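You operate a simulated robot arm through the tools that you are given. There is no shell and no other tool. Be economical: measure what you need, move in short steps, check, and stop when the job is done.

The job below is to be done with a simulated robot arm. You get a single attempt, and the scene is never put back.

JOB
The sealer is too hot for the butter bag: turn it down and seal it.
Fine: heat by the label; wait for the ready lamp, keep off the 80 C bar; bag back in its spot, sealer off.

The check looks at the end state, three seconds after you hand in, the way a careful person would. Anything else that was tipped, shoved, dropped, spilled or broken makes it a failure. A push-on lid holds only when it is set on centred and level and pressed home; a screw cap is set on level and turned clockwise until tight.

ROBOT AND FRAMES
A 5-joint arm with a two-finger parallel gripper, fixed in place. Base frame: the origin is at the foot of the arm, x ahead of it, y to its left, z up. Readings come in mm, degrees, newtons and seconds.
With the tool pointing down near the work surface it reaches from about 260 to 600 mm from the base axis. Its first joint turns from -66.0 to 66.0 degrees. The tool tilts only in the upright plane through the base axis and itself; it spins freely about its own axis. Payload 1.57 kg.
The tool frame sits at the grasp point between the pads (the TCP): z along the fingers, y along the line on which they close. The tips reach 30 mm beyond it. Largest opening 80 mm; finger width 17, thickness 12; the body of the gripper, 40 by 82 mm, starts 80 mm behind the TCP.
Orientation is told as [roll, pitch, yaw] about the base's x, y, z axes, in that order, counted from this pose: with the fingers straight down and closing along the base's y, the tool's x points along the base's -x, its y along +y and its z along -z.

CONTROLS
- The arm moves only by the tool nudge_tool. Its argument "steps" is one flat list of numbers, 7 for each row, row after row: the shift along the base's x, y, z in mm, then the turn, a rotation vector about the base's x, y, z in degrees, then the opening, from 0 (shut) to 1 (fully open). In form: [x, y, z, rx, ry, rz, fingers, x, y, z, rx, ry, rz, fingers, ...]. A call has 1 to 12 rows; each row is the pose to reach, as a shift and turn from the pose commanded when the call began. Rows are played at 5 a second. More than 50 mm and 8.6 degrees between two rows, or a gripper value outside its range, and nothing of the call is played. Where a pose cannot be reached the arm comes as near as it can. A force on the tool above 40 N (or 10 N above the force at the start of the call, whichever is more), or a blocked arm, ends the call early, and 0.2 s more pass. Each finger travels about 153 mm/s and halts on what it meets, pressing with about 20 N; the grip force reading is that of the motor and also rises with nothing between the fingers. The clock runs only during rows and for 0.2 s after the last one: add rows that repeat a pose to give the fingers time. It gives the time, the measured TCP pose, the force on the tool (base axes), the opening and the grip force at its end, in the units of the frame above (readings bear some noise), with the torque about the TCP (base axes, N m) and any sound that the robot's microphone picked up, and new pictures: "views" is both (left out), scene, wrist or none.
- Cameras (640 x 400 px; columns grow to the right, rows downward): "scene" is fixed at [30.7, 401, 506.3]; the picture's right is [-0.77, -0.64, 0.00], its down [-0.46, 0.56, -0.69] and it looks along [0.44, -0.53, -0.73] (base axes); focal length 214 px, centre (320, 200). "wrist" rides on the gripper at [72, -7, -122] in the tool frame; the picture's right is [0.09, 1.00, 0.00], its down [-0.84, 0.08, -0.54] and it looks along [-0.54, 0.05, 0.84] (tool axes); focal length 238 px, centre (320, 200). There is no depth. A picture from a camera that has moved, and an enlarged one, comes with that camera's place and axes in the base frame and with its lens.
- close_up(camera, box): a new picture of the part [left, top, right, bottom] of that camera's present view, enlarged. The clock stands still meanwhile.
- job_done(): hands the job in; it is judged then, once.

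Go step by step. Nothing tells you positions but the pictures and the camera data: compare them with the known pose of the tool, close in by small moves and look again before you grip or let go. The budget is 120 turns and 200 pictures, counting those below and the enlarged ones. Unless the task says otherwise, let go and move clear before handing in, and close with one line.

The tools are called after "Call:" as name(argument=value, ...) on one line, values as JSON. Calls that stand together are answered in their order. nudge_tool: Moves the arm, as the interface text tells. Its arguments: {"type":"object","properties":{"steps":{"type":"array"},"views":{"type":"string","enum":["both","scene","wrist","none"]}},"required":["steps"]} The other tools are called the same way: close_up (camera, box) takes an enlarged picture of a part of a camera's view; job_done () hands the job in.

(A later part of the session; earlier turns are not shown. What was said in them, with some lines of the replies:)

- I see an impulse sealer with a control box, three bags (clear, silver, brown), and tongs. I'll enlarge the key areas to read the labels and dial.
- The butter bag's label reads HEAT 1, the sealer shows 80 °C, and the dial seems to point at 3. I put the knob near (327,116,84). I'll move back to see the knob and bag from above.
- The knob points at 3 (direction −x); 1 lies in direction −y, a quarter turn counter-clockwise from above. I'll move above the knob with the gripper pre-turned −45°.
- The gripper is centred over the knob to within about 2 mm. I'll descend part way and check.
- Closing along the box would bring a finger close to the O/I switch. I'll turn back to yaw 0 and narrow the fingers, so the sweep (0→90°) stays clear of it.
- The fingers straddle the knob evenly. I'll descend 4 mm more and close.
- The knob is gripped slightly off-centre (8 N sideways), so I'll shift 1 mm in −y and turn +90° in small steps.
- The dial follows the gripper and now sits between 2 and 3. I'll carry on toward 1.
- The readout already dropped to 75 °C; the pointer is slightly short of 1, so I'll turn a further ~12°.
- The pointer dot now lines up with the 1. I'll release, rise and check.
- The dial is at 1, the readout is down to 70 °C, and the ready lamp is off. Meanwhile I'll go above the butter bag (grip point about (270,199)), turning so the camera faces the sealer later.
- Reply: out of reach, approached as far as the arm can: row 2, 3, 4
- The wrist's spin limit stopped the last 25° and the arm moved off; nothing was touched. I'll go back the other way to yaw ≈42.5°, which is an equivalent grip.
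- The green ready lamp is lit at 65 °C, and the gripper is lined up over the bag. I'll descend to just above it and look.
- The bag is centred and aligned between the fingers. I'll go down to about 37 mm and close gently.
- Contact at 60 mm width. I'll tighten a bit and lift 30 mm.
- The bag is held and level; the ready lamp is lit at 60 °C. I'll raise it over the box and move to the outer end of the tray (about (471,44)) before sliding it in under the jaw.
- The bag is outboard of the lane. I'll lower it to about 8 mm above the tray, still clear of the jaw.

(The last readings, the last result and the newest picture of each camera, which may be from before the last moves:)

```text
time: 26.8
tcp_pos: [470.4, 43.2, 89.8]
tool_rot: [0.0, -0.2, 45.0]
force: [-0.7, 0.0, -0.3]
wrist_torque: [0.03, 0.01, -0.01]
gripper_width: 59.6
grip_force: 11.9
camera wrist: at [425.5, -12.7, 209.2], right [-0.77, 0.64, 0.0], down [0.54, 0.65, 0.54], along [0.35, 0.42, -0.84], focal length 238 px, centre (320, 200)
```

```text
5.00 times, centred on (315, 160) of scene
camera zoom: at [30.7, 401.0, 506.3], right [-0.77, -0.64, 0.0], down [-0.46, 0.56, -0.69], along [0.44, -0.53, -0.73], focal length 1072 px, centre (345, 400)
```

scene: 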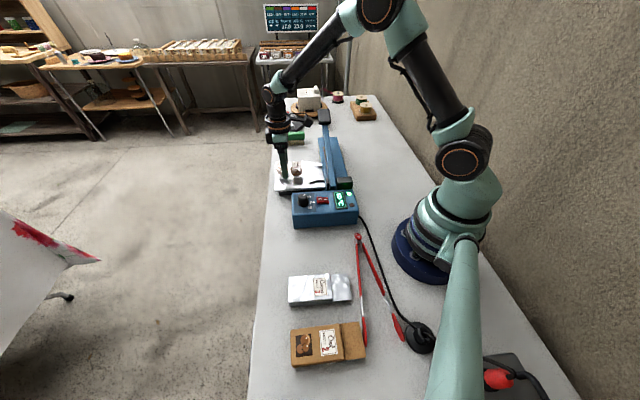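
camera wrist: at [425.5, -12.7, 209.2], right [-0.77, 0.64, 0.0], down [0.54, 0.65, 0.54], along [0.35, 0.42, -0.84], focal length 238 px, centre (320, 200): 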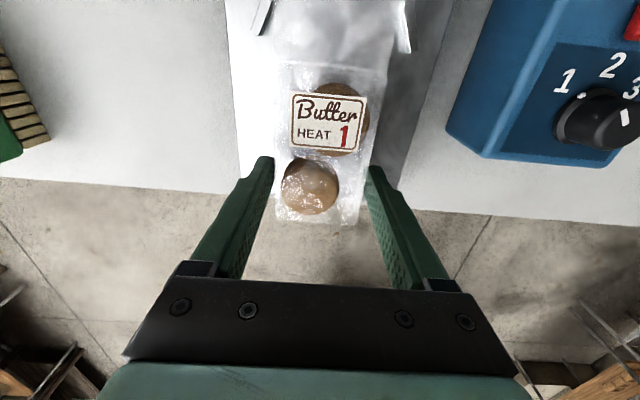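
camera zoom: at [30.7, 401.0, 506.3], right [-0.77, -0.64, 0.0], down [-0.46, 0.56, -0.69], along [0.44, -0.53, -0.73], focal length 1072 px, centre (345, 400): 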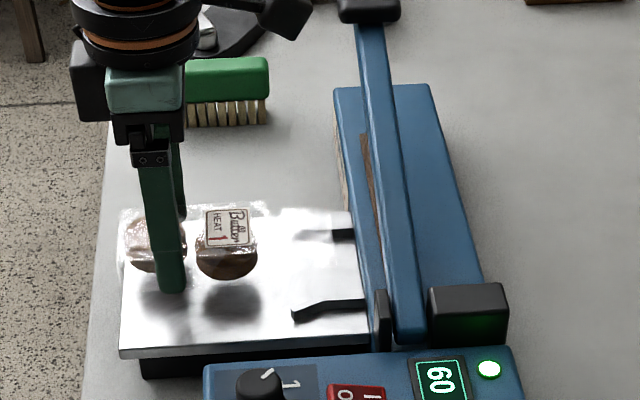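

The bag is aligned with the lane. The bar looks ~20 mm above the tray, so I'll slide in at the present height, half way first, then check.

Call:
nudge_tool(steps=[-8, -8, 0, 0, 0, 0, 0.55, -16, -16, 0, 0, 0, 0, 0.55, -23, -23, 0, 0, 0, 0, 0.55, -23, -23, 0, 0, 0, 0, 0.55], views="wrist")

Call:
close_up(camera="scene", box=[285, 140, 355, 195])

```text
time: 27.8
tcp_pos: [447.1, 20.3, 87.2]
tool_rot: [-0.2, 0.0, 45.1]
force: [-0.1, -0.9, -0.7]
wrist_torque: [0.02, 0.01, 0.0]
gripper_width: 59.3
grip_force: 12.2
camera wrist: at [402.8, -35.4, 209.1], right [-0.77, 0.64, 0.0], down [0.54, 0.65, 0.54], along [0.35, 0.42, -0.84], focal length 238 px, centre (320, 200)
```

wrist: 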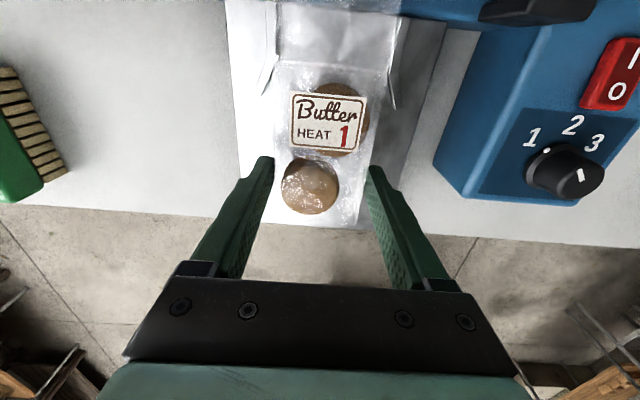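

```text
7.27 times, centred on (320, 168) of scene
camera zoom: at [30.7, 401.0, 506.3], right [-0.77, -0.64, 0.0], down [-0.46, 0.56, -0.69], along [0.44, -0.53, -0.73], focal length 1560 px, centre (320, 436)
```

zoom: 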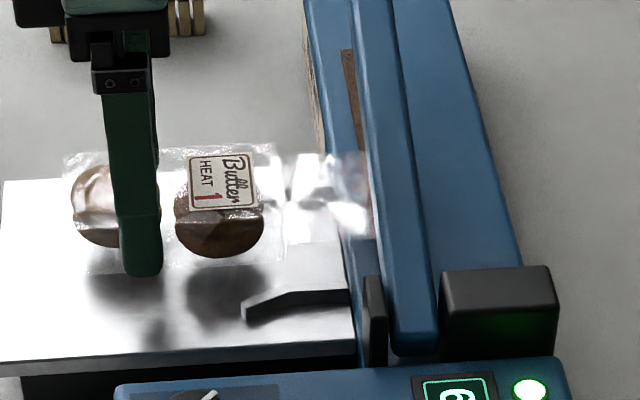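

The mouth strip is passing under the jaw without contact. I'll slide the remaining ~25 mm.

Call:
nudge_tool(steps=[-6, -6, 0, 0, 0, 0, 0.55, -12, -12, 0, 0, 0, 0, 0.55, -18, -18, 0, 0, 0, 0, 0.55, -18, -18, 0, 0, 0, 0, 0.55], views="wrist")

Call:
close_up(camera="scene", box=[285, 140, 355, 195])

```text
time: 28.8
tcp_pos: [429.7, 1.9, 86.7]
tool_rot: [0.1, 0.0, 45.1]
force: [0.1, 0.1, -1.2]
wrist_torque: [0.01, -0.02, -0.01]
gripper_width: 59.6
grip_force: 12.0
camera wrist: at [385.4, -53.1, 208.9], right [-0.77, 0.64, 0.0], down [0.54, 0.65, 0.54], along [0.35, 0.42, -0.84], focal length 238 px, centre (320, 200)
```

wrist: 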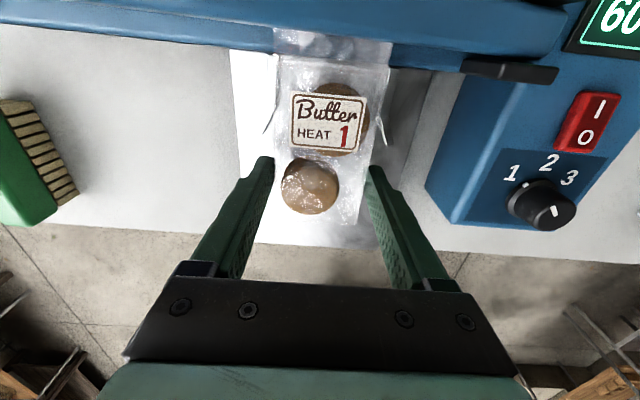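

```text
7.27 times, centred on (320, 168) of scene
camera zoom: at [30.7, 401.0, 506.3], right [-0.77, -0.64, 0.0], down [-0.46, 0.56, -0.69], along [0.44, -0.53, -0.73], focal length 1560 px, centre (320, 436)
```

zoom: 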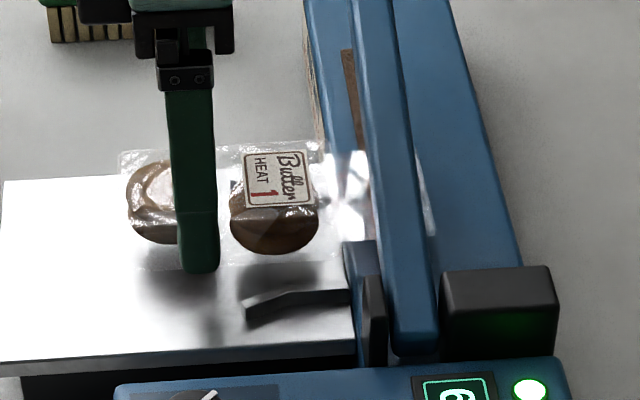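

The strip lies across the bar and shows beyond the jaw. I'll back out ~3 mm so the filled part clears the base edge, and lower onto the tray.

Call:
nudge_tool(steps=[2, 2, -4, 0, 0, 0, 0.55, 2, 2, -8, 0, 0, 0, 0.55, 2, 2, -11, 0, 0, 0, 0.55, 2, 2, -11, 0, 0, 0, 0.55], views="wrist")

Call:
close_up(camera="scene", box=[285, 140, 355, 195])

```text
time: 29.8
tcp_pos: [432.0, 5.4, 76.5]
tool_rot: [0.0, 0.0, 45.2]
force: [-0.4, 0.1, -1.3]
wrist_torque: [0.03, -0.01, 0.01]
gripper_width: 59.5
grip_force: 12.1
camera wrist: at [387.3, -51.1, 197.6], right [-0.77, 0.64, 0.0], down [0.54, 0.65, 0.54], along [0.35, 0.42, -0.84], focal length 238 px, centre (320, 200)
```

wrist: 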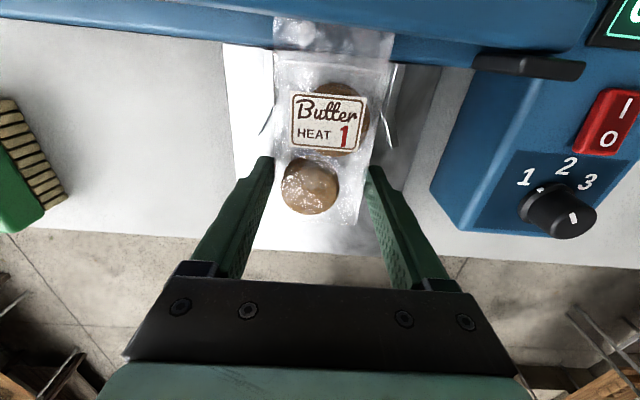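

```text
7.27 times, centred on (320, 168) of scene
camera zoom: at [30.7, 401.0, 506.3], right [-0.77, -0.64, 0.0], down [-0.46, 0.56, -0.69], along [0.44, -0.53, -0.73], focal length 1560 px, centre (320, 436)
```

zoom: 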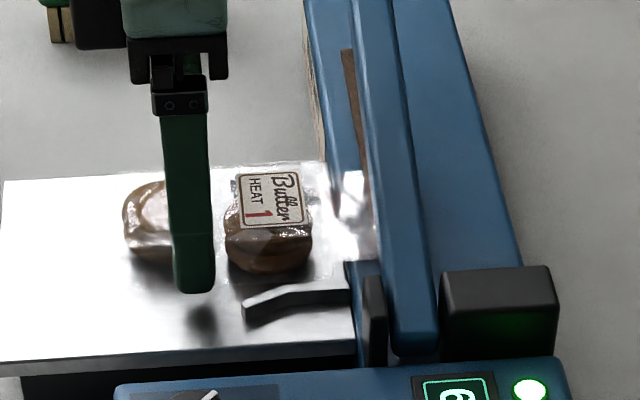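

The bag is still a few mm above the tray. I'll lower in small steps until contact shows.

Call:
nudge_tool(steps=[0, 0, -2, 0, 0, 0, 0.55, 0, 0, -4, 0, 0, 0, 0.55, 0, 0, -4, 0, 0, 0, 0.55], views="none")

Call:
close_up(camera="scene", box=[285, 140, 355, 195])

```text
time: 30.6
tcp_pos: [432.6, 4.6, 72.9]
tool_rot: [-0.2, -0.1, 45.1]
force: [0.2, -0.7, 6.2]
wrist_torque: [0.04, 0.04, -0.01]
gripper_width: 59.5
grip_force: 12.1
```

```text
7.27 times, centred on (320, 168) of scene
camera zoom: at [30.7, 401.0, 506.3], right [-0.77, -0.64, 0.0], down [-0.46, 0.56, -0.69], along [0.44, -0.53, -0.73], focal length 1560 px, centre (320, 436)
```

zoom: 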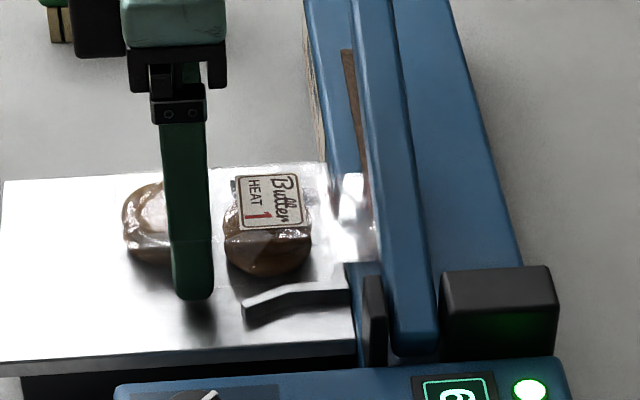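

Contact is felt at TCP z≈73 (bag resting on the tray, mouth across the bar). I'll release and rise straight up.

Call:
nudge_tool(steps=[0, 0, 0, 0, 0, 0, 0.8, 0, 0, 0, 0, 0, 0, 0.9, 0, 0, 30, 0, 0, 0, 0.9, 0, 0, 75, 0, 0, 0, 0.9, 0, 0, 120, 0, 0, 0, 0.9, 0, 0, 160, 0, 0, 0, 0.9, 0, 0, 190, 0, 0, 0, 0.9])

Call:
close_up(camera="scene", box=[285, 140, 355, 195])

```text
time: 32.2
tcp_pos: [434.1, 5.6, 262.9]
tool_rot: [0.1, -0.1, 45.1]
force: [0.0, -0.6, 0.1]
wrist_torque: [0.01, 0.02, -0.01]
gripper_width: 71.9
grip_force: 0.1
camera wrist: at [389.0, -50.7, 384.3], right [-0.77, 0.64, 0.0], down [0.54, 0.65, 0.54], along [0.34, 0.42, -0.84], focal length 238 px, centre (320, 200)
```

scene: 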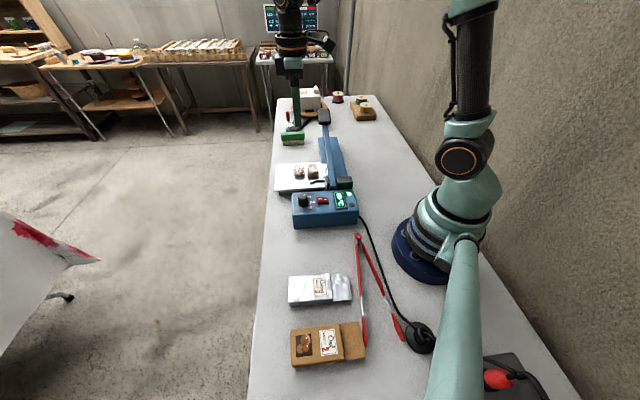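
wrist: 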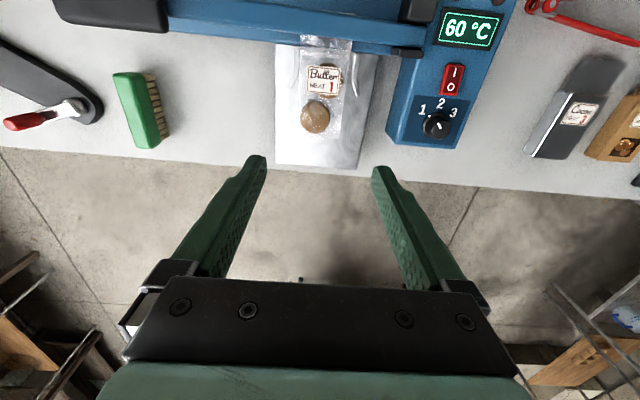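

```text
7.27 times, centred on (320, 168) of scene
camera zoom: at [30.7, 401.0, 506.3], right [-0.77, -0.64, 0.0], down [-0.46, 0.56, -0.69], along [0.44, -0.53, -0.73], focal length 1560 px, centre (320, 436)
```

zoom: 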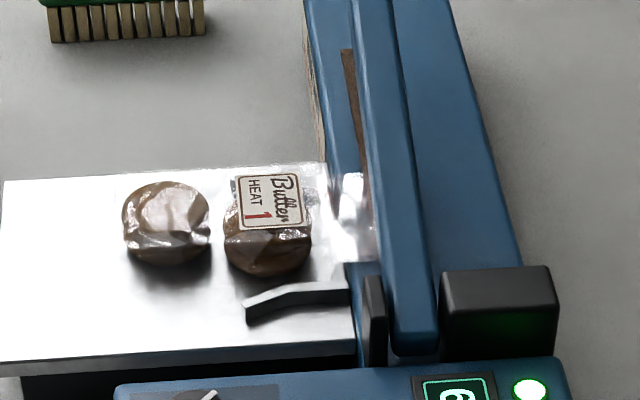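

The bag sits flat in the lane with its mouth across the bar; the lamp is lit at 60 °C. Next I'll close the fingers and move above the black handle near (475,−157,175).

Call:
nudge_tool(steps=[6, -26, 10, 0, 0, -7.5, 0.6, 12, -52, 20, 0, 0, -15, 0.3, 18, -78, 30, 0, 0, -22.5, 0, 24, -104, 40, 0, 0, -30, 0, 30, -130, 40, 0, 0, -37.5, 0, 36, -155, 40, 0, 0, -45, 0, 36, -155, 40, 0, 0, -45, 0])

Call:
close_up(camera="scene", box=[270, 60, 390, 160])

```text
time: 33.8
tcp_pos: [470.3, -153.1, 301.6]
tool_rot: [0.1, 0.0, 0.0]
force: [0.1, 0.1, 0.2]
wrist_torque: [0.01, 0.02, -0.01]
gripper_width: 0.3
grip_force: 20.1
camera wrist: at [399.0, -159.0, 422.9], right [-0.09, 1.0, 0.0], down [0.84, 0.08, 0.54], along [0.54, 0.05, -0.84], focal length 238 px, centre (320, 200)
```

scene: 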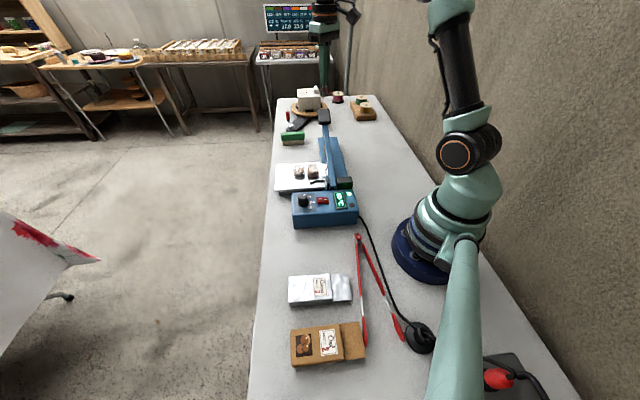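
wrist: 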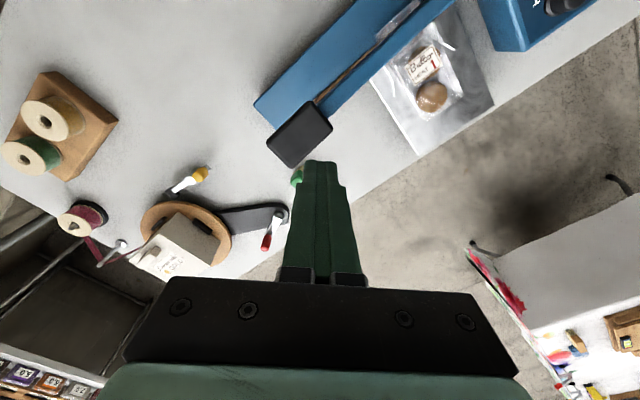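

```text
4.00 times, centred on (330, 110) of scene
camera zoom: at [30.7, 401.0, 506.3], right [-0.77, -0.64, 0.0], down [-0.46, 0.56, -0.69], along [0.44, -0.53, -0.73], focal length 858 px, centre (280, 560)
```

zoom: 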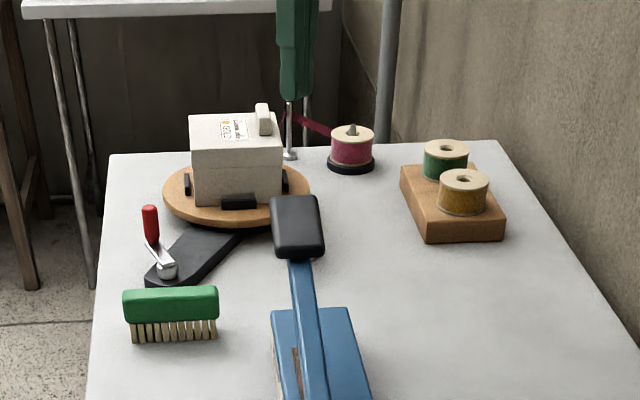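

The handle's top is near (480,−174,167). I'll come down to a few cm above it and check alignment.

Call:
nudge_tool(steps=[5, -10, -30, 0, 0, 0, 0, 10, -21, -60, 0, 0, 0, 0, 10, -21, -85, 0, 0, 0, 0, 10, -21, -85, 0, 0, 0, 0], views="wrist")

Call:
close_up(camera="scene", box=[270, 60, 390, 160])

```text
time: 34.8
tcp_pos: [479.0, -172.5, 215.3]
tool_rot: [0.0, 0.0, 0.1]
force: [0.0, -0.4, 0.4]
wrist_torque: [-0.01, 0.01, -0.01]
gripper_width: 0.1
grip_force: 20.2
camera wrist: at [408.7, -179.8, 336.8], right [-0.09, 1.0, 0.0], down [0.84, 0.08, 0.54], along [0.54, 0.05, -0.84], focal length 238 px, centre (320, 200)
```

wrist: 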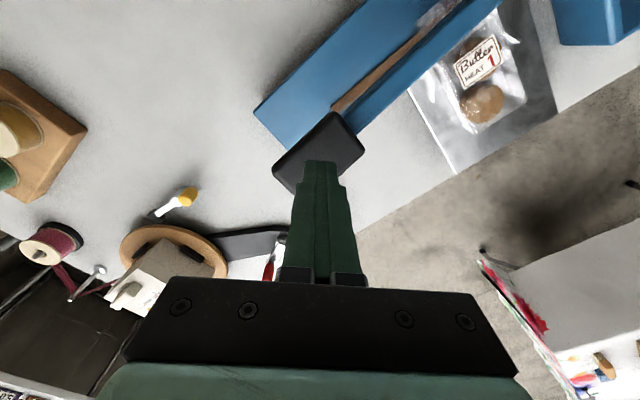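

```text
4.00 times, centred on (330, 110) of scene
camera zoom: at [30.7, 401.0, 506.3], right [-0.77, -0.64, 0.0], down [-0.46, 0.56, -0.69], along [0.44, -0.53, -0.73], focal length 858 px, centre (280, 560)
```

zoom: 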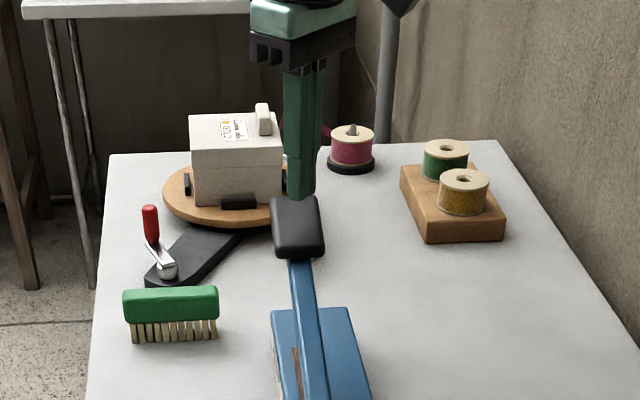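

Aligned over the handle. I'll press down along its arc in steps, watching the force.

Call:
nudge_tool(steps=[-2, 1, -10, 0, 0, 0, 0, -2, 1, -18, 0, 0, 0, 0, 1, -2, -28, 0, 0, 0, 0, 4, -5, -38, 0, 0, 0, 0, 6, -7, -48, 0, 0, 0, 0, 8, -9, -58, 0, 0, 0, 0, 9, -10, -68, 0, 0, 0, 0], views="wrist")

Call:
close_up(camera="scene", box=[270, 90, 390, 190])

```text
time: 36.4
tcp_pos: [488.0, -180.9, 149.7]
tool_rot: [0.0, 0.0, 0.1]
force: [-0.5, -0.4, 0.4]
wrist_torque: [0.01, -0.02, -0.02]
gripper_width: 0.0
grip_force: 20.1
camera wrist: at [417.0, -188.6, 270.5], right [-0.09, 1.0, 0.0], down [0.84, 0.08, 0.54], along [0.54, 0.05, -0.84], focal length 238 px, centre (320, 200)
```

wrist: 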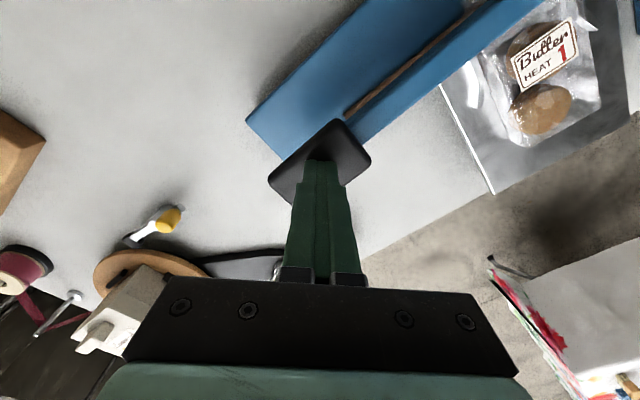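

```text
4.00 times, centred on (330, 140) of scene
camera zoom: at [30.7, 401.0, 506.3], right [-0.77, -0.64, 0.0], down [-0.46, 0.56, -0.69], along [0.44, -0.53, -0.73], focal length 858 px, centre (280, 440)
```

zoom: 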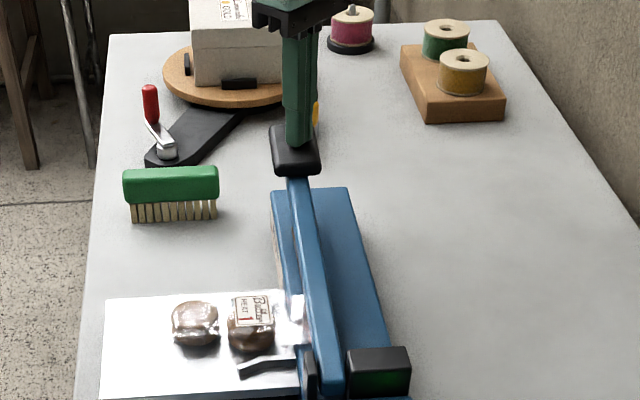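

The handle is following with almost no resistance. I'll continue down until it meets the bar.

Call:
nudge_tool(steps=[1, -1, -8, 0, 0, 0, 0, 2, -2, -16, 0, 0, 0, 0, 3, -3, -24, 0, 0, 0, 0, 3, -3, -30, 0, 0, 0, 0, 4, -4, -36, 0, 0, 0, 0], views="wrist")

Call:
close_up(camera="scene", box=[270, 90, 390, 190])

```text
time: 37.2
tcp_pos: [490.9, -183.1, 132.5]
tool_rot: [0.0, 0.1, 0.1]
force: [-10.1, 4.0, 17.8]
wrist_torque: [0.05, 0.15, -0.03]
gripper_width: 0.0
grip_force: 20.1
stopped in row 4: the force on the tool passed its limit at 49 N (the readings are from after the stop); the commanded pose is now the measured one
camera wrist: at [419.7, -190.7, 254.1], right [-0.1, 1.0, 0.0], down [0.84, 0.08, 0.54], along [0.54, 0.05, -0.84], focal length 238 px, centre (320, 200)
```

wrist: 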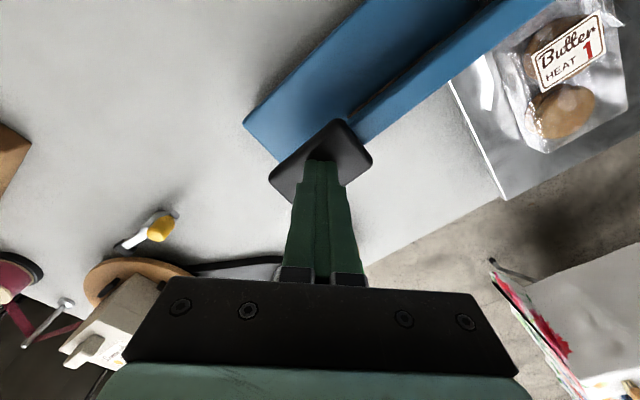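

```text
4.00 times, centred on (330, 140) of scene
camera zoom: at [30.6, 401.1, 506.2], right [-0.77, -0.64, 0.0], down [-0.46, 0.56, -0.69], along [0.44, -0.53, -0.73], focal length 858 px, centre (280, 440)
```

zoom: 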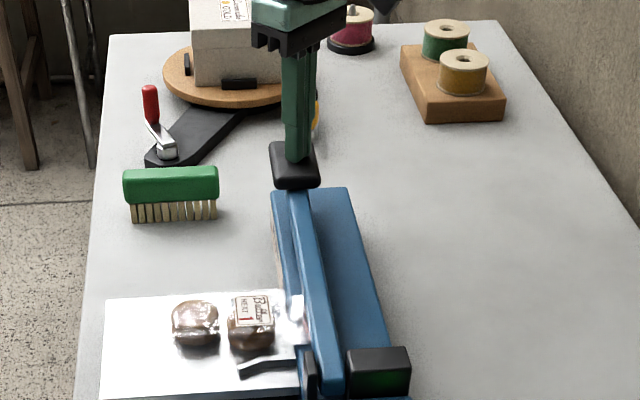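

The jaw has closed on the bar (49 N peak, now about 18 N). I'll hold here and watch the lamps.

Call:
nudge_tool(steps=[0, 0, -0.5, 0, 0, 0, 0, 0, 0, -0.5, 0, 0, 0, 0, 0, 0, -0.5, 0, 0, 0, 0, 0, 0, -0.5, 0, 0, 0, 0], views="none")

Call:
close_up(camera="scene", box=[285, 140, 365, 220])

```text
time: 38.2
tcp_pos: [490.8, -184.3, 132.2]
tool_rot: [-0.1, 0.0, 0.1]
force: [-12.3, -1.9, 28.1]
wrist_torque: [-0.19, 0.17, -0.07]
gripper_width: 0.0
grip_force: 19.8
```

```text
5.00 times, centred on (325, 180) of scene
camera zoom: at [30.6, 401.1, 506.2], right [-0.77, -0.64, 0.0], down [-0.46, 0.56, -0.69], along [0.44, -0.53, -0.73], focal length 1072 px, centre (295, 300)
```

zoom: 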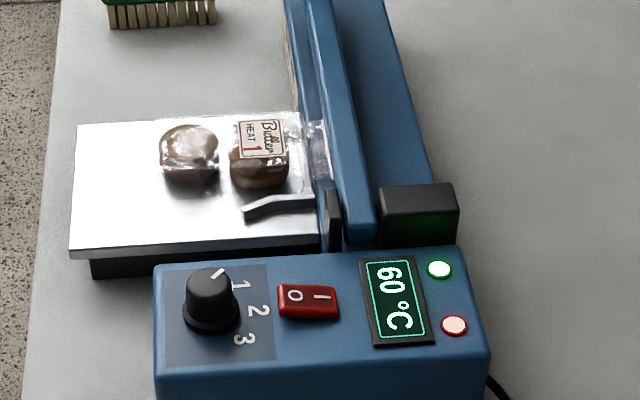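

The red sealing lamp is lit while the jaw is down. I'll keep holding until it goes out.

Call:
nudge_tool(steps=[0, 0, 0, 0, 0, 0, 0, 0, 0, 0, 0, 0, 0, 0, 0, 0, 0, 0, 0, 0, 0, 0, 0, 0, 0, 0, 0, 0, 0, 0, 0, 0, 0, 0, 0, 0, 0, 0, 0, 0, 0, 0], views="none")

Call:
close_up(camera="scene", box=[285, 140, 365, 220])

```text
time: 39.6
tcp_pos: [490.5, -183.4, 132.3]
tool_rot: [0.0, -0.2, 0.2]
force: [-5.6, -4.6, 26.1]
wrist_torque: [-0.24, -0.03, -0.07]
gripper_width: 0.1
grip_force: 20.4
```

```text
5.00 times, centred on (325, 180) of scene
camera zoom: at [30.6, 401.1, 506.2], right [-0.77, -0.64, 0.0], down [-0.46, 0.56, -0.69], along [0.44, -0.53, -0.73], focal length 1072 px, centre (295, 300)
```

zoom: 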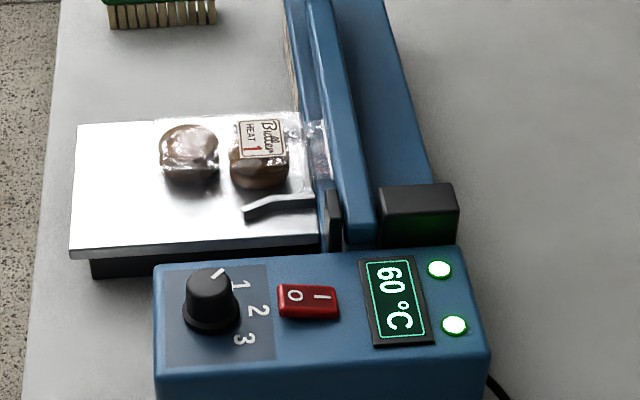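

The second lamp turned green, so the seal is done. I'll raise the tool along the arc and see whether the jaw springs up.

Call:
nudge_tool(steps=[0, 0, 8, 0, 0, 0, 0, 0, 0, 20, 0, 0, 0, 0, -4, 4, 40, 0, 0, 0, 0, -10, 10, 70, 0, 0, 0, 0, -14, 14, 110, 0, 0, 0, 0, -14, 14, 150, 0, 0, 0, 0, -14, 14, 170, 0, 0, 0, 0])

Call:
close_up(camera="scene", box=[260, 90, 380, 220])

```text
time: 41.2
tcp_pos: [476.4, -171.0, 301.3]
tool_rot: [0.1, 0.1, 0.2]
force: [0.6, -0.3, -0.4]
wrist_torque: [0.01, 0.01, -0.01]
gripper_width: 0.0
grip_force: 19.8
camera wrist: at [405.1, -176.4, 422.2], right [-0.09, 1.0, 0.0], down [0.84, 0.08, 0.54], along [0.54, 0.05, -0.84], focal length 238 px, centre (320, 200)
```

scene: 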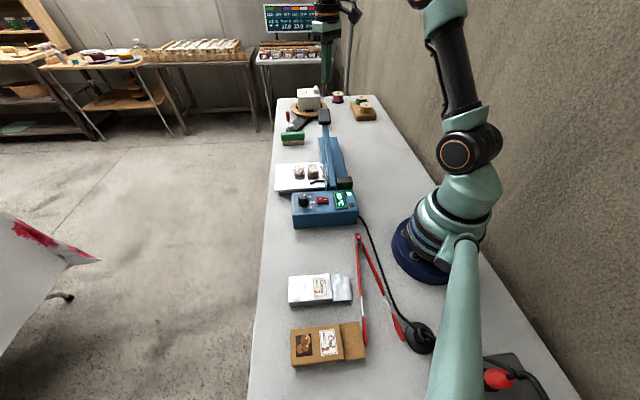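
wrist: 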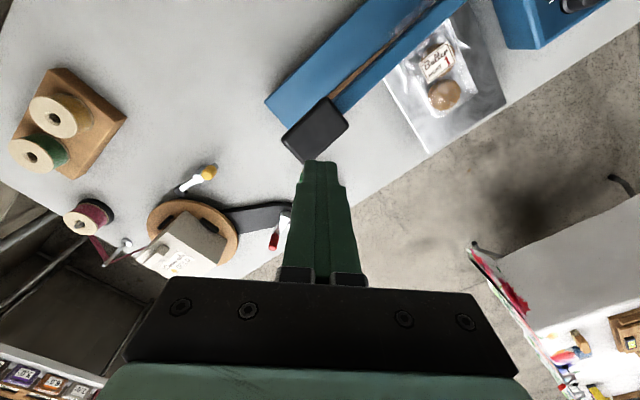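

```text
3.08 times, centred on (320, 155) of scene
camera zoom: at [30.7, 401.0, 506.3], right [-0.77, -0.64, 0.0], down [-0.46, 0.56, -0.69], along [0.44, -0.53, -0.73], focal length 660 px, centre (320, 338)
```

zoom: 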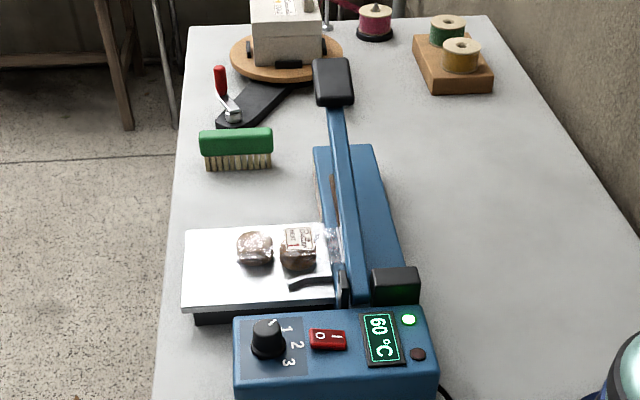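

The jaw sprang open and the bag stayed put. I'll return above the bag at yaw 45° with fingers opened.

Call:
nudge_tool(steps=[-7, 29, 0, 0, 0, 7.5, 0.3, -14, 58, 0, 0, 0, 15, 0.6, -21, 87, 0, 0, 0, 22.5, 0.92, -28, 116, 0, 0, 0, 30, 0.92, -36, 146, -20, 0, 0, 37.5, 0.92, -43.8, 176, -50, 0, 0, 45, 0.92, -43.8, 176, -90, 0, 0, 45, 0.92, -43.8, 176, -130, 0, 0, 45, 0.92, -43.8, 176, -165, 0, 0, 45, 0.92, -43.8, 176, -165, 0, 0, 45, 0.92])

Call:
close_up(camera="wrist", box=[220, 20, 440, 220])

```text
time: 43.4
tcp_pos: [432.4, 5.7, 135.8]
tool_rot: [0.1, 0.1, 45.2]
force: [0.5, 0.5, -0.1]
wrist_torque: [-0.01, 0.0, 0.01]
gripper_width: 73.5
grip_force: 0.0
camera wrist: at [387.6, -50.1, 256.9], right [-0.77, 0.64, 0.0], down [0.54, 0.65, 0.54], along [0.34, 0.42, -0.84], focal length 238 px, centre (320, 200)
```

scene: 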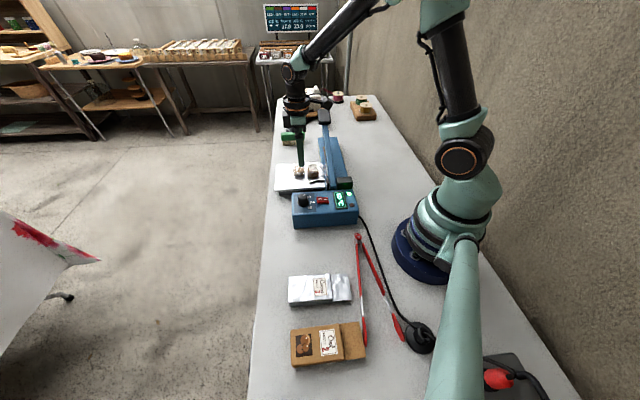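
wrist: 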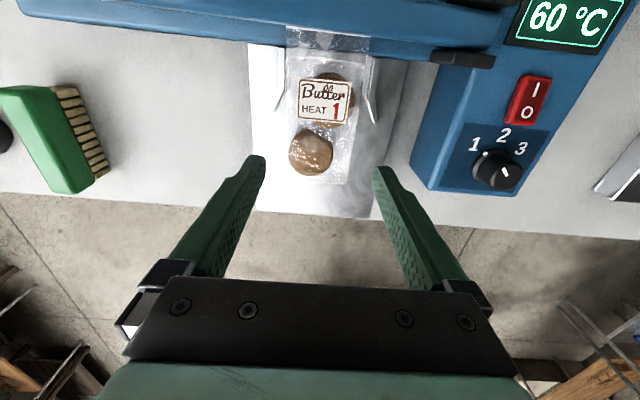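

```text
2.00 times, centred on (330, 120) of wrist
camera zoom: at [387.6, -50.1, 256.9], right [-0.77, 0.64, 0.0], down [0.54, 0.65, 0.54], along [0.34, 0.42, -0.84], focal length 477 px, centre (300, 360)
```

zoom: 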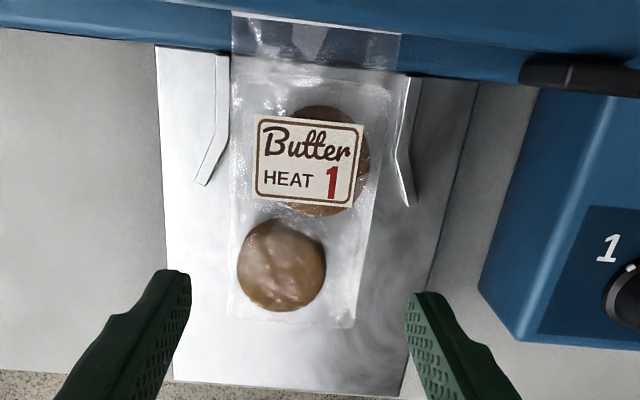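

The bag is centred on the grip axis. I'll descend to the same grip height and close.

Call:
nudge_tool(steps=[0, 0, -25, 0, 0, 0, 0.92, 0, 0, -50, 0, 0, 0, 0.92, 0, 0, -61, 0, 0, 0, 0.92, 0, 0, -62, 0, 0, 0, 0.8, 0, 0, -62, 0, 0, 0, 0.7, 0, 0, -62, 0, 0, 0, 0.62, 0, 0, -62, 0, 0, 0, 0.55, 0, 0, -62, 0, 0, 0, 0.55], views="wrist")

```text
time: 45.2
tcp_pos: [432.4, 7.7, 72.4]
tool_rot: [0.2, 0.2, 45.2]
force: [0.5, 0.9, 1.2]
wrist_torque: [0.05, -0.11, 0.01]
gripper_width: 59.6
grip_force: 12.2
camera wrist: at [387.7, -48.9, 194.4], right [-0.77, 0.64, 0.0], down [0.54, 0.65, 0.54], along [0.34, 0.42, -0.84], focal length 238 px, centre (320, 200)
```

wrist: 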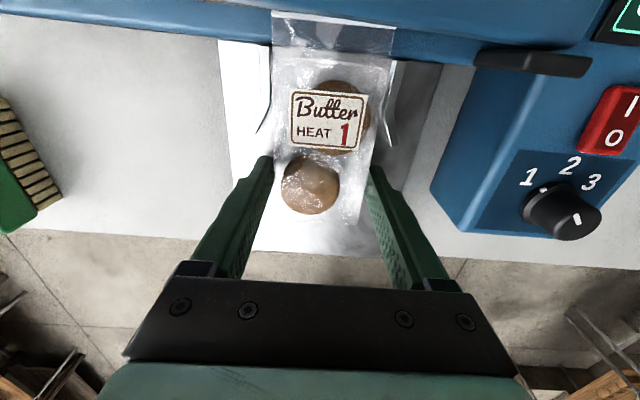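

Gripped at the same place on the bag. I'll lift 14 mm, slide out from under the jaw, then rise.

Call:
nudge_tool(steps=[0, 0, 7, 0, 0, 0, 0.55, 0, 0, 14, 0, 0, 0, 0.55, 8, 8, 14, 0, 0, 0, 0.55, 16, 16, 14, 0, 0, 0, 0.55, 24, 24, 14, 0, 0, 0, 0.55, 32, 32, 14, 0, 0, 0, 0.55, 40, 40, 14, 0, 0, 0, 0.55, 40, 40, 40, 0, 0, 0, 0.55, 40, 40, 78, 0, 0, 0, 0.55, 40, 40, 78, 0, 0, 0, 0.55])

```text
time: 47.4
tcp_pos: [472.3, 47.4, 151.8]
tool_rot: [0.1, 0.2, 45.2]
force: [0.0, 0.2, -1.7]
wrist_torque: [0.01, 0.01, 0.01]
gripper_width: 59.7
grip_force: 12.0
camera wrist: at [427.0, -8.4, 273.1], right [-0.77, 0.64, 0.0], down [0.54, 0.65, 0.54], along [0.34, 0.42, -0.84], focal length 238 px, centre (320, 200)
```

scene: 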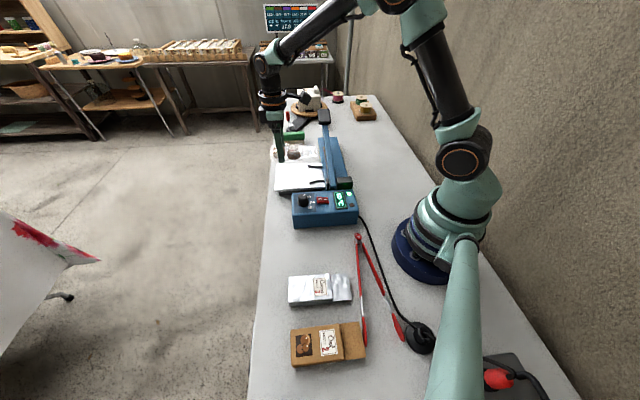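
wrist: 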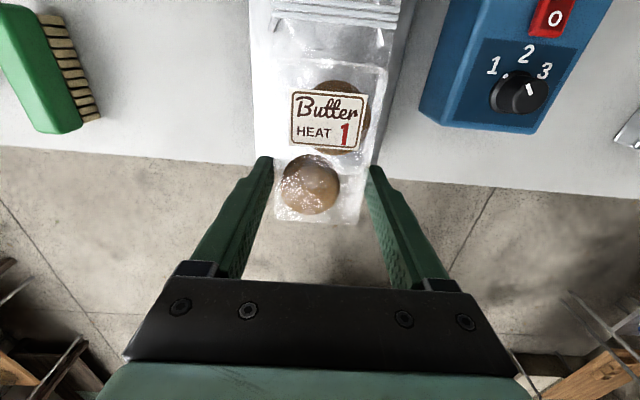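

Seal lines are visible across the mouth. I'll carry the bag back above its original spot at (269.6,200.6), yaw 42.6°.

Call:
nudge_tool(steps=[-30, 23, 0, 0, 0, -1, 0.55, -60, 45, 0, 0, 0, -2, 0.55, -90, 68, 0, 0, 0, -2.5, 0.55, -120, 91, 0, 0, 0, -2.5, 0.55, -150, 113, 0, 0, 0, -2.5, 0.55, -180, 136, 0, 0, 0, -2.5, 0.55, -202.7, 153.2, 0, 0, 0, -2.5, 0.55, -202.7, 153.2, -40, 0, 0, -2.5, 0.55, -202.7, 153.2, -75, 0, 0, -2.5, 0.55, -202.7, 153.2, -95, 0, 0, -2.5, 0.55, -202.7, 153.2, -95, 0, 0, -2.5, 0.55])

Call:
nudge_tool(steps=[0, 0, 0, 0, 0, 0, 0.55], views="none")

Call:
nudge_tool(steps=[0, 0, 0, 0, 0, 0, 0.55], views="none")

```text
time: 49.8
tcp_pos: [269.3, 200.2, 55.7]
tool_rot: [0.2, 0.2, 42.8]
force: [0.0, 0.6, -1.7]
wrist_torque: [0.0, 0.0, -0.02]
gripper_width: 59.6
grip_force: 12.2
camera wrist: at [222.2, 145.8, 176.2], right [-0.74, 0.67, 0.0], down [0.56, 0.62, 0.54], along [0.36, 0.4, -0.84], focal length 238 px, centre (320, 200)
```

scene: 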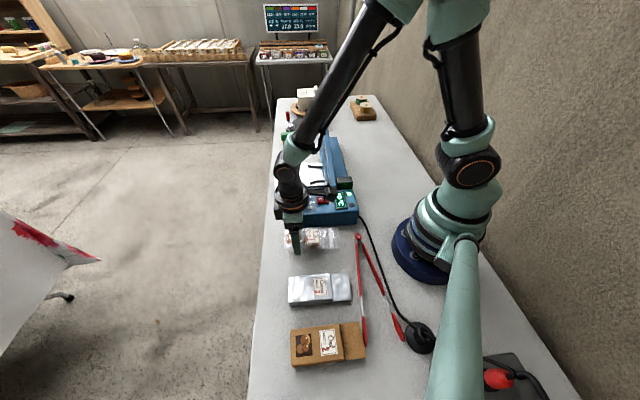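
wrist: 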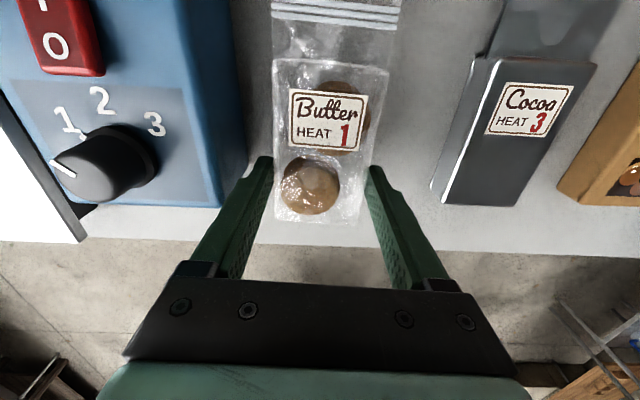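

```text
time: 50.2
tcp_pos: [269.6, 199.3, 55.1]
tool_rot: [0.0, 0.1, 42.6]
force: [1.4, 0.2, -1.2]
wrist_torque: [0.03, 0.0, 0.02]
gripper_width: 59.6
grip_force: 12.5
```

```text
time: 50.6
tcp_pos: [268.3, 199.2, 54.4]
tool_rot: [0.1, 0.1, 42.8]
force: [0.1, -0.3, -0.9]
wrist_torque: [0.0, 0.02, 0.02]
gripper_width: 59.6
grip_force: 12.0
```

Position is within ~1 mm. I'll lower to the table, check for contact, and release.

Call:
nudge_tool(steps=[0.5, 0.8, -9, 0, 0, 0, 0.55, 0.5, 0.8, -15, 0, 0, 0, 0.55, 0.5, 0.8, -18.5, 0, 0, 0, 0.55, 0.5, 0.8, -18.5, 0, 0, 0, 0.55], views="none")

```text
time: 51.6
tcp_pos: [271.1, 199.4, 37.6]
tool_rot: [0.0, 0.1, 42.6]
force: [0.1, -0.5, -1.7]
wrist_torque: [0.03, 0.02, 0.01]
gripper_width: 59.2
grip_force: 12.0
```

Call:
nudge_tool(steps=[0, 0, -0.8, 0, 0, 0, 0.55, 0, 0, -1.2, 0, 0, 0, 0.55], views="none")

```text
time: 52.2
tcp_pos: [269.8, 198.4, 37.0]
tool_rot: [0.0, 0.1, 42.7]
force: [-0.7, 0.2, -0.5]
wrist_torque: [0.0, 0.02, 0.03]
gripper_width: 59.8
grip_force: 11.9
```

The bag is about to touch (carried weight is fading). One more millimetre, then I'll release and rise.

Call:
nudge_tool(steps=[0, 0, -0.7, 0, 0, 0, 0.55, 0, 0, -1, 0, 0, 0, 0.55, 0, 0, -1, 0, 0, 0, 0.8, 0, 0, -1, 0, 0, 0, 0.92, 0, 0, 30, 0, 0, 0, 0.92, 0, 0, 70, 0, 0, 0, 0.92, 0, 0, 110, 0, 0, 0, 0.92])

Call:
close_up(camera="scene", box=[270, 180, 370, 280])

```text
time: 53.8
tcp_pos: [272.1, 199.0, 149.0]
tool_rot: [0.0, 0.1, 42.7]
force: [-0.8, -0.5, -0.2]
wrist_torque: [0.03, 0.01, 0.01]
gripper_width: 73.3
grip_force: 0.0
camera wrist: at [224.8, 146.2, 269.8], right [-0.74, 0.67, 0.0], down [0.56, 0.62, 0.54], along [0.36, 0.4, -0.84], focal length 238 px, centre (320, 200)
```

scene: 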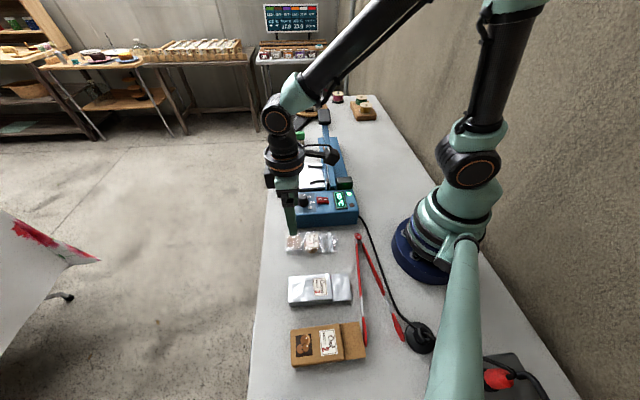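
wrist: 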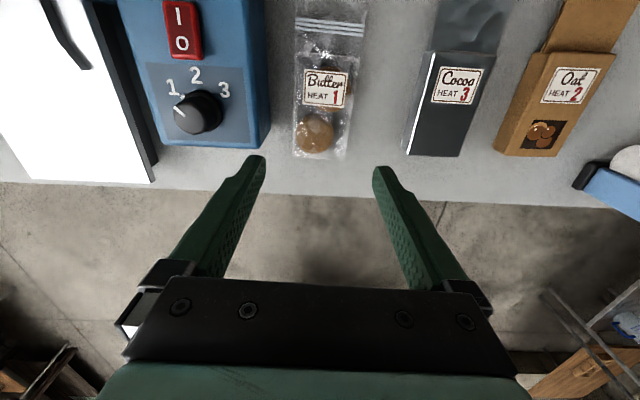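

```text
4.00 times, centred on (320, 230) of scene
camera zoom: at [30.7, 401.0, 506.3], right [-0.77, -0.64, 0.0], down [-0.46, 0.56, -0.69], along [0.44, -0.53, -0.73], focal length 858 px, centre (320, 80)
```

zoom: 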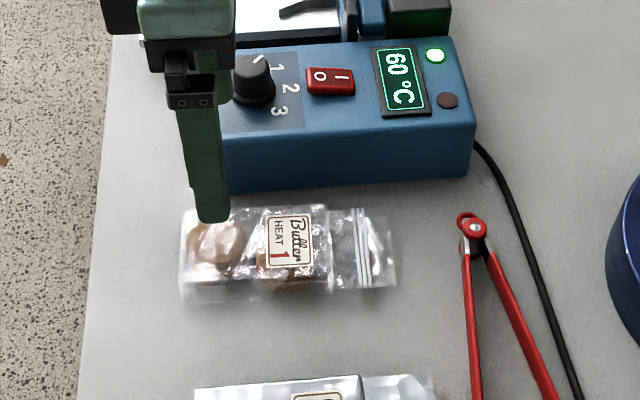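

The bag is back in its spot with clear seal lines. Now I'll close the fingers and move above the O half of the rocker at about (299,81).

Call:
nudge_tool(steps=[7, -30, 10, 0, 0, 0, 0.5, 14, -60, 10, 0, 0, 0, 0.2, 21, -90, 5, 0, 0, 0, 0, 28.5, -118.5, 0, 0, 0, 0, 0, 28.5, -118.5, -15, 0, 0, 0, 0, 28.5, -118.5, -30, 0, 0, 0, 0, 28.5, -118.5, -30, 0, 0, 0, 0])

Call:
close_up(camera="scene", box=[280, 160, 370, 230])

Call:
close_up(camera="wrist", box=[220, 60, 440, 220])

```text
time: 55.4
tcp_pos: [298.3, 81.2, 116.3]
tool_rot: [0.1, 0.1, 42.7]
force: [-0.1, 0.2, 0.0]
wrist_torque: [0.01, 0.04, -0.05]
gripper_width: 0.1
grip_force: 19.7
camera wrist: at [251.2, 28.4, 238.2], right [-0.74, 0.67, 0.0], down [0.56, 0.62, 0.54], along [0.36, 0.4, -0.84], focal length 238 px, centre (320, 200)
```

scene: 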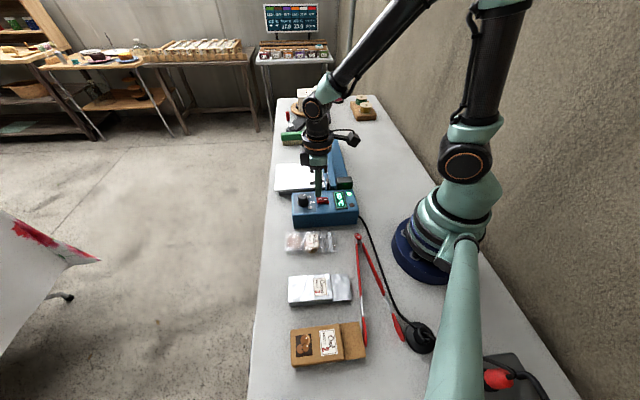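
wrist: 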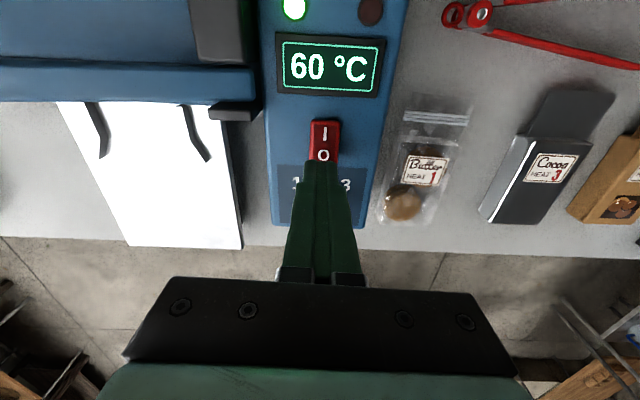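

```text
5.71 times, centred on (325, 195) of scene
camera zoom: at [30.7, 401.0, 506.3], right [-0.77, -0.64, 0.0], down [-0.46, 0.56, -0.69], along [0.44, -0.53, -0.73], focal length 1226 px, centre (291, 229)
```

zoom: 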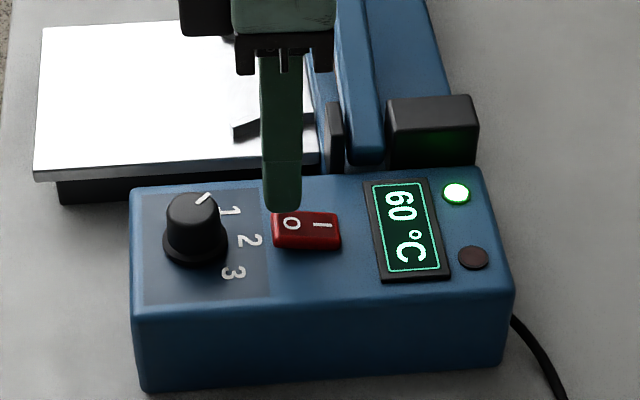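

```text
2.50 times, centred on (330, 140) of wrist
camera zoom: at [251.2, 28.4, 238.2], right [-0.74, 0.67, 0.0], down [0.56, 0.62, 0.54], along [0.36, 0.4, -0.84], focal length 596 px, centre (295, 350)
```

zoom: 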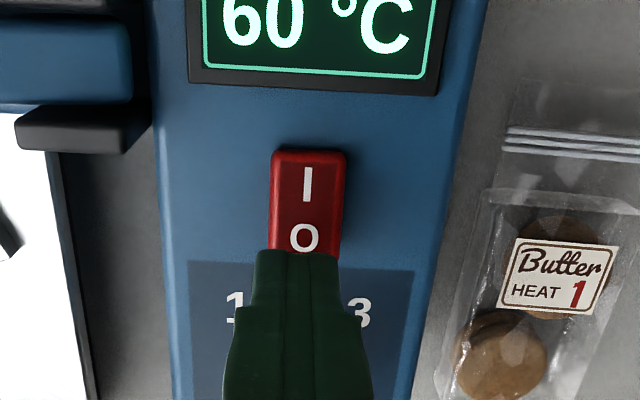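

The tip will land on the O half, slightly toward the end. I'll shift 2 mm inward and press down gently.

Call:
nudge_tool(steps=[-1.5, -1.5, -6, 0, 0, 0, 0, -1.5, -1.5, -11, 0, 0, 0, 0, -1.5, -1.5, -14, 0, 0, 0, 0, -1.5, -1.5, -17, 0, 0, 0, 0, -1.5, -1.5, -19, 0, 0, 0, 0, -1.5, -1.5, -21, 0, 0, 0, 0], views="none")

Call:
close_up(camera="scene", box=[280, 160, 370, 230])

```text
time: 56.6
tcp_pos: [297.8, 81.9, 100.2]
tool_rot: [0.0, 0.1, 42.6]
force: [-1.0, -0.9, 4.2]
wrist_torque: [0.0, 0.04, 0.01]
gripper_width: 0.1
grip_force: 20.0
stopped in row 5: the force on the tool passed its limit at 51 N (the readings are from after the stop); the commanded pose is now the measured one
```

```text
5.71 times, centred on (325, 195) of scene
camera zoom: at [30.7, 401.0, 506.3], right [-0.77, -0.64, 0.0], down [-0.46, 0.56, -0.69], along [0.44, -0.53, -0.73], focal length 1226 px, centre (291, 229)
```

zoom: 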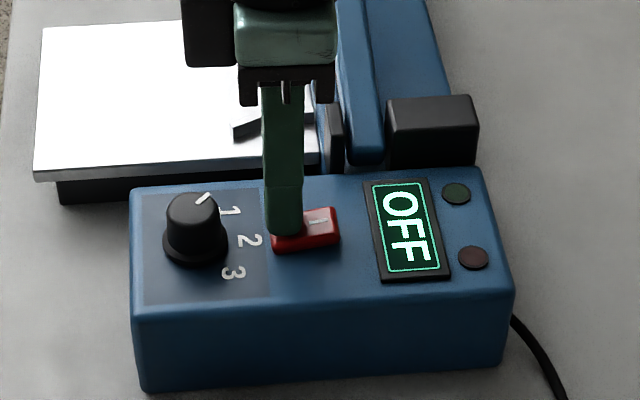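

The display reads OFF and the lamps are dark. I'll rise clear and take a last look.

Call:
nudge_tool(steps=[0, 0, 20, 0, 0, 0, 0, 0, 0, 60, 0, 0, 0, 0, 0, 0, 105, 0, 0, 0, 0, 0, 0, 150, 0, 0, 0, 0, 0, 0, 190, 0, 0, 0, 0.3])

Call:
close_up(camera="scene", box=[260, 170, 380, 270])

```text
time: 57.8
tcp_pos: [294.7, 80.4, 291.6]
tool_rot: [0.0, 0.0, 42.7]
force: [0.1, -0.5, 0.1]
wrist_torque: [-0.01, 0.0, -0.01]
gripper_width: 24.2
grip_force: 0.0
camera wrist: at [248.3, 28.3, 413.1], right [-0.74, 0.67, 0.0], down [0.56, 0.62, 0.54], along [0.36, 0.4, -0.84], focal length 238 px, centre (320, 200)
```

scene: 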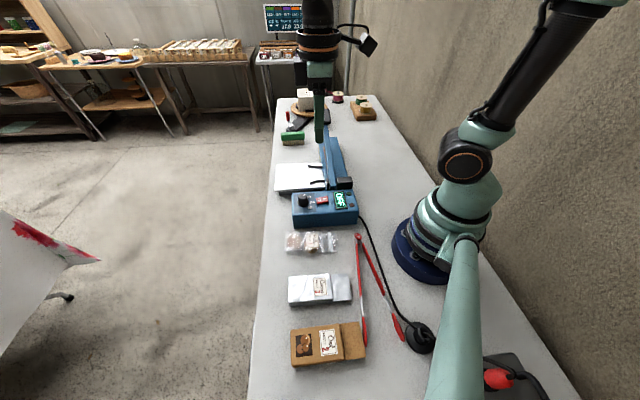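
wrist: 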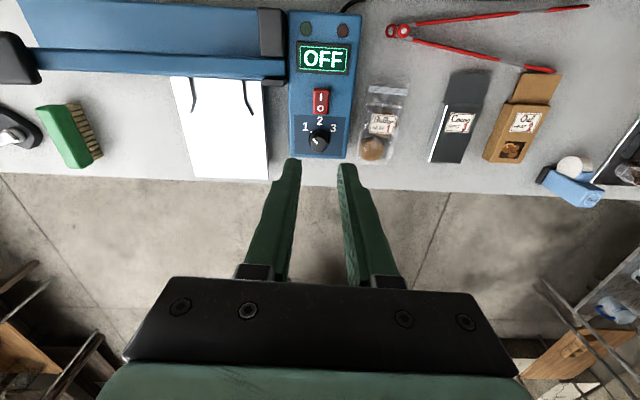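

```text
4.00 times, centred on (320, 220) of scene
camera zoom: at [30.7, 401.0, 506.3], right [-0.77, -0.64, 0.0], down [-0.46, 0.56, -0.69], along [0.44, -0.53, -0.73], focal length 858 px, centre (320, 120)
```

zoom: 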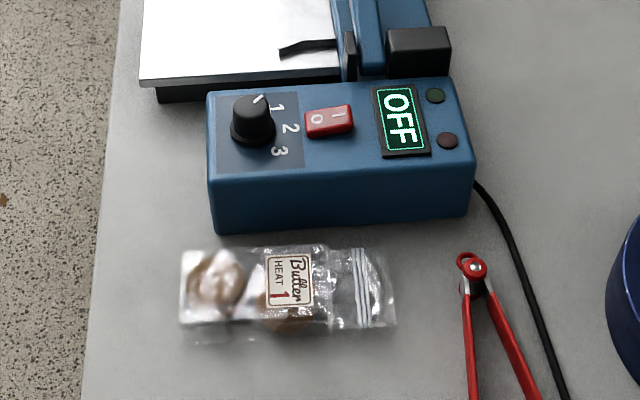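

Everything is in place: dial at 1, bag sealed and back in its spot, sealer off, arm clear.

Call:
job_done()

```text
The job is handed in.
```

The butter bag is sealed at heat 1 (60 °C, ready lamp lit) and back in its spot; the sealer is off and the arm is clear.
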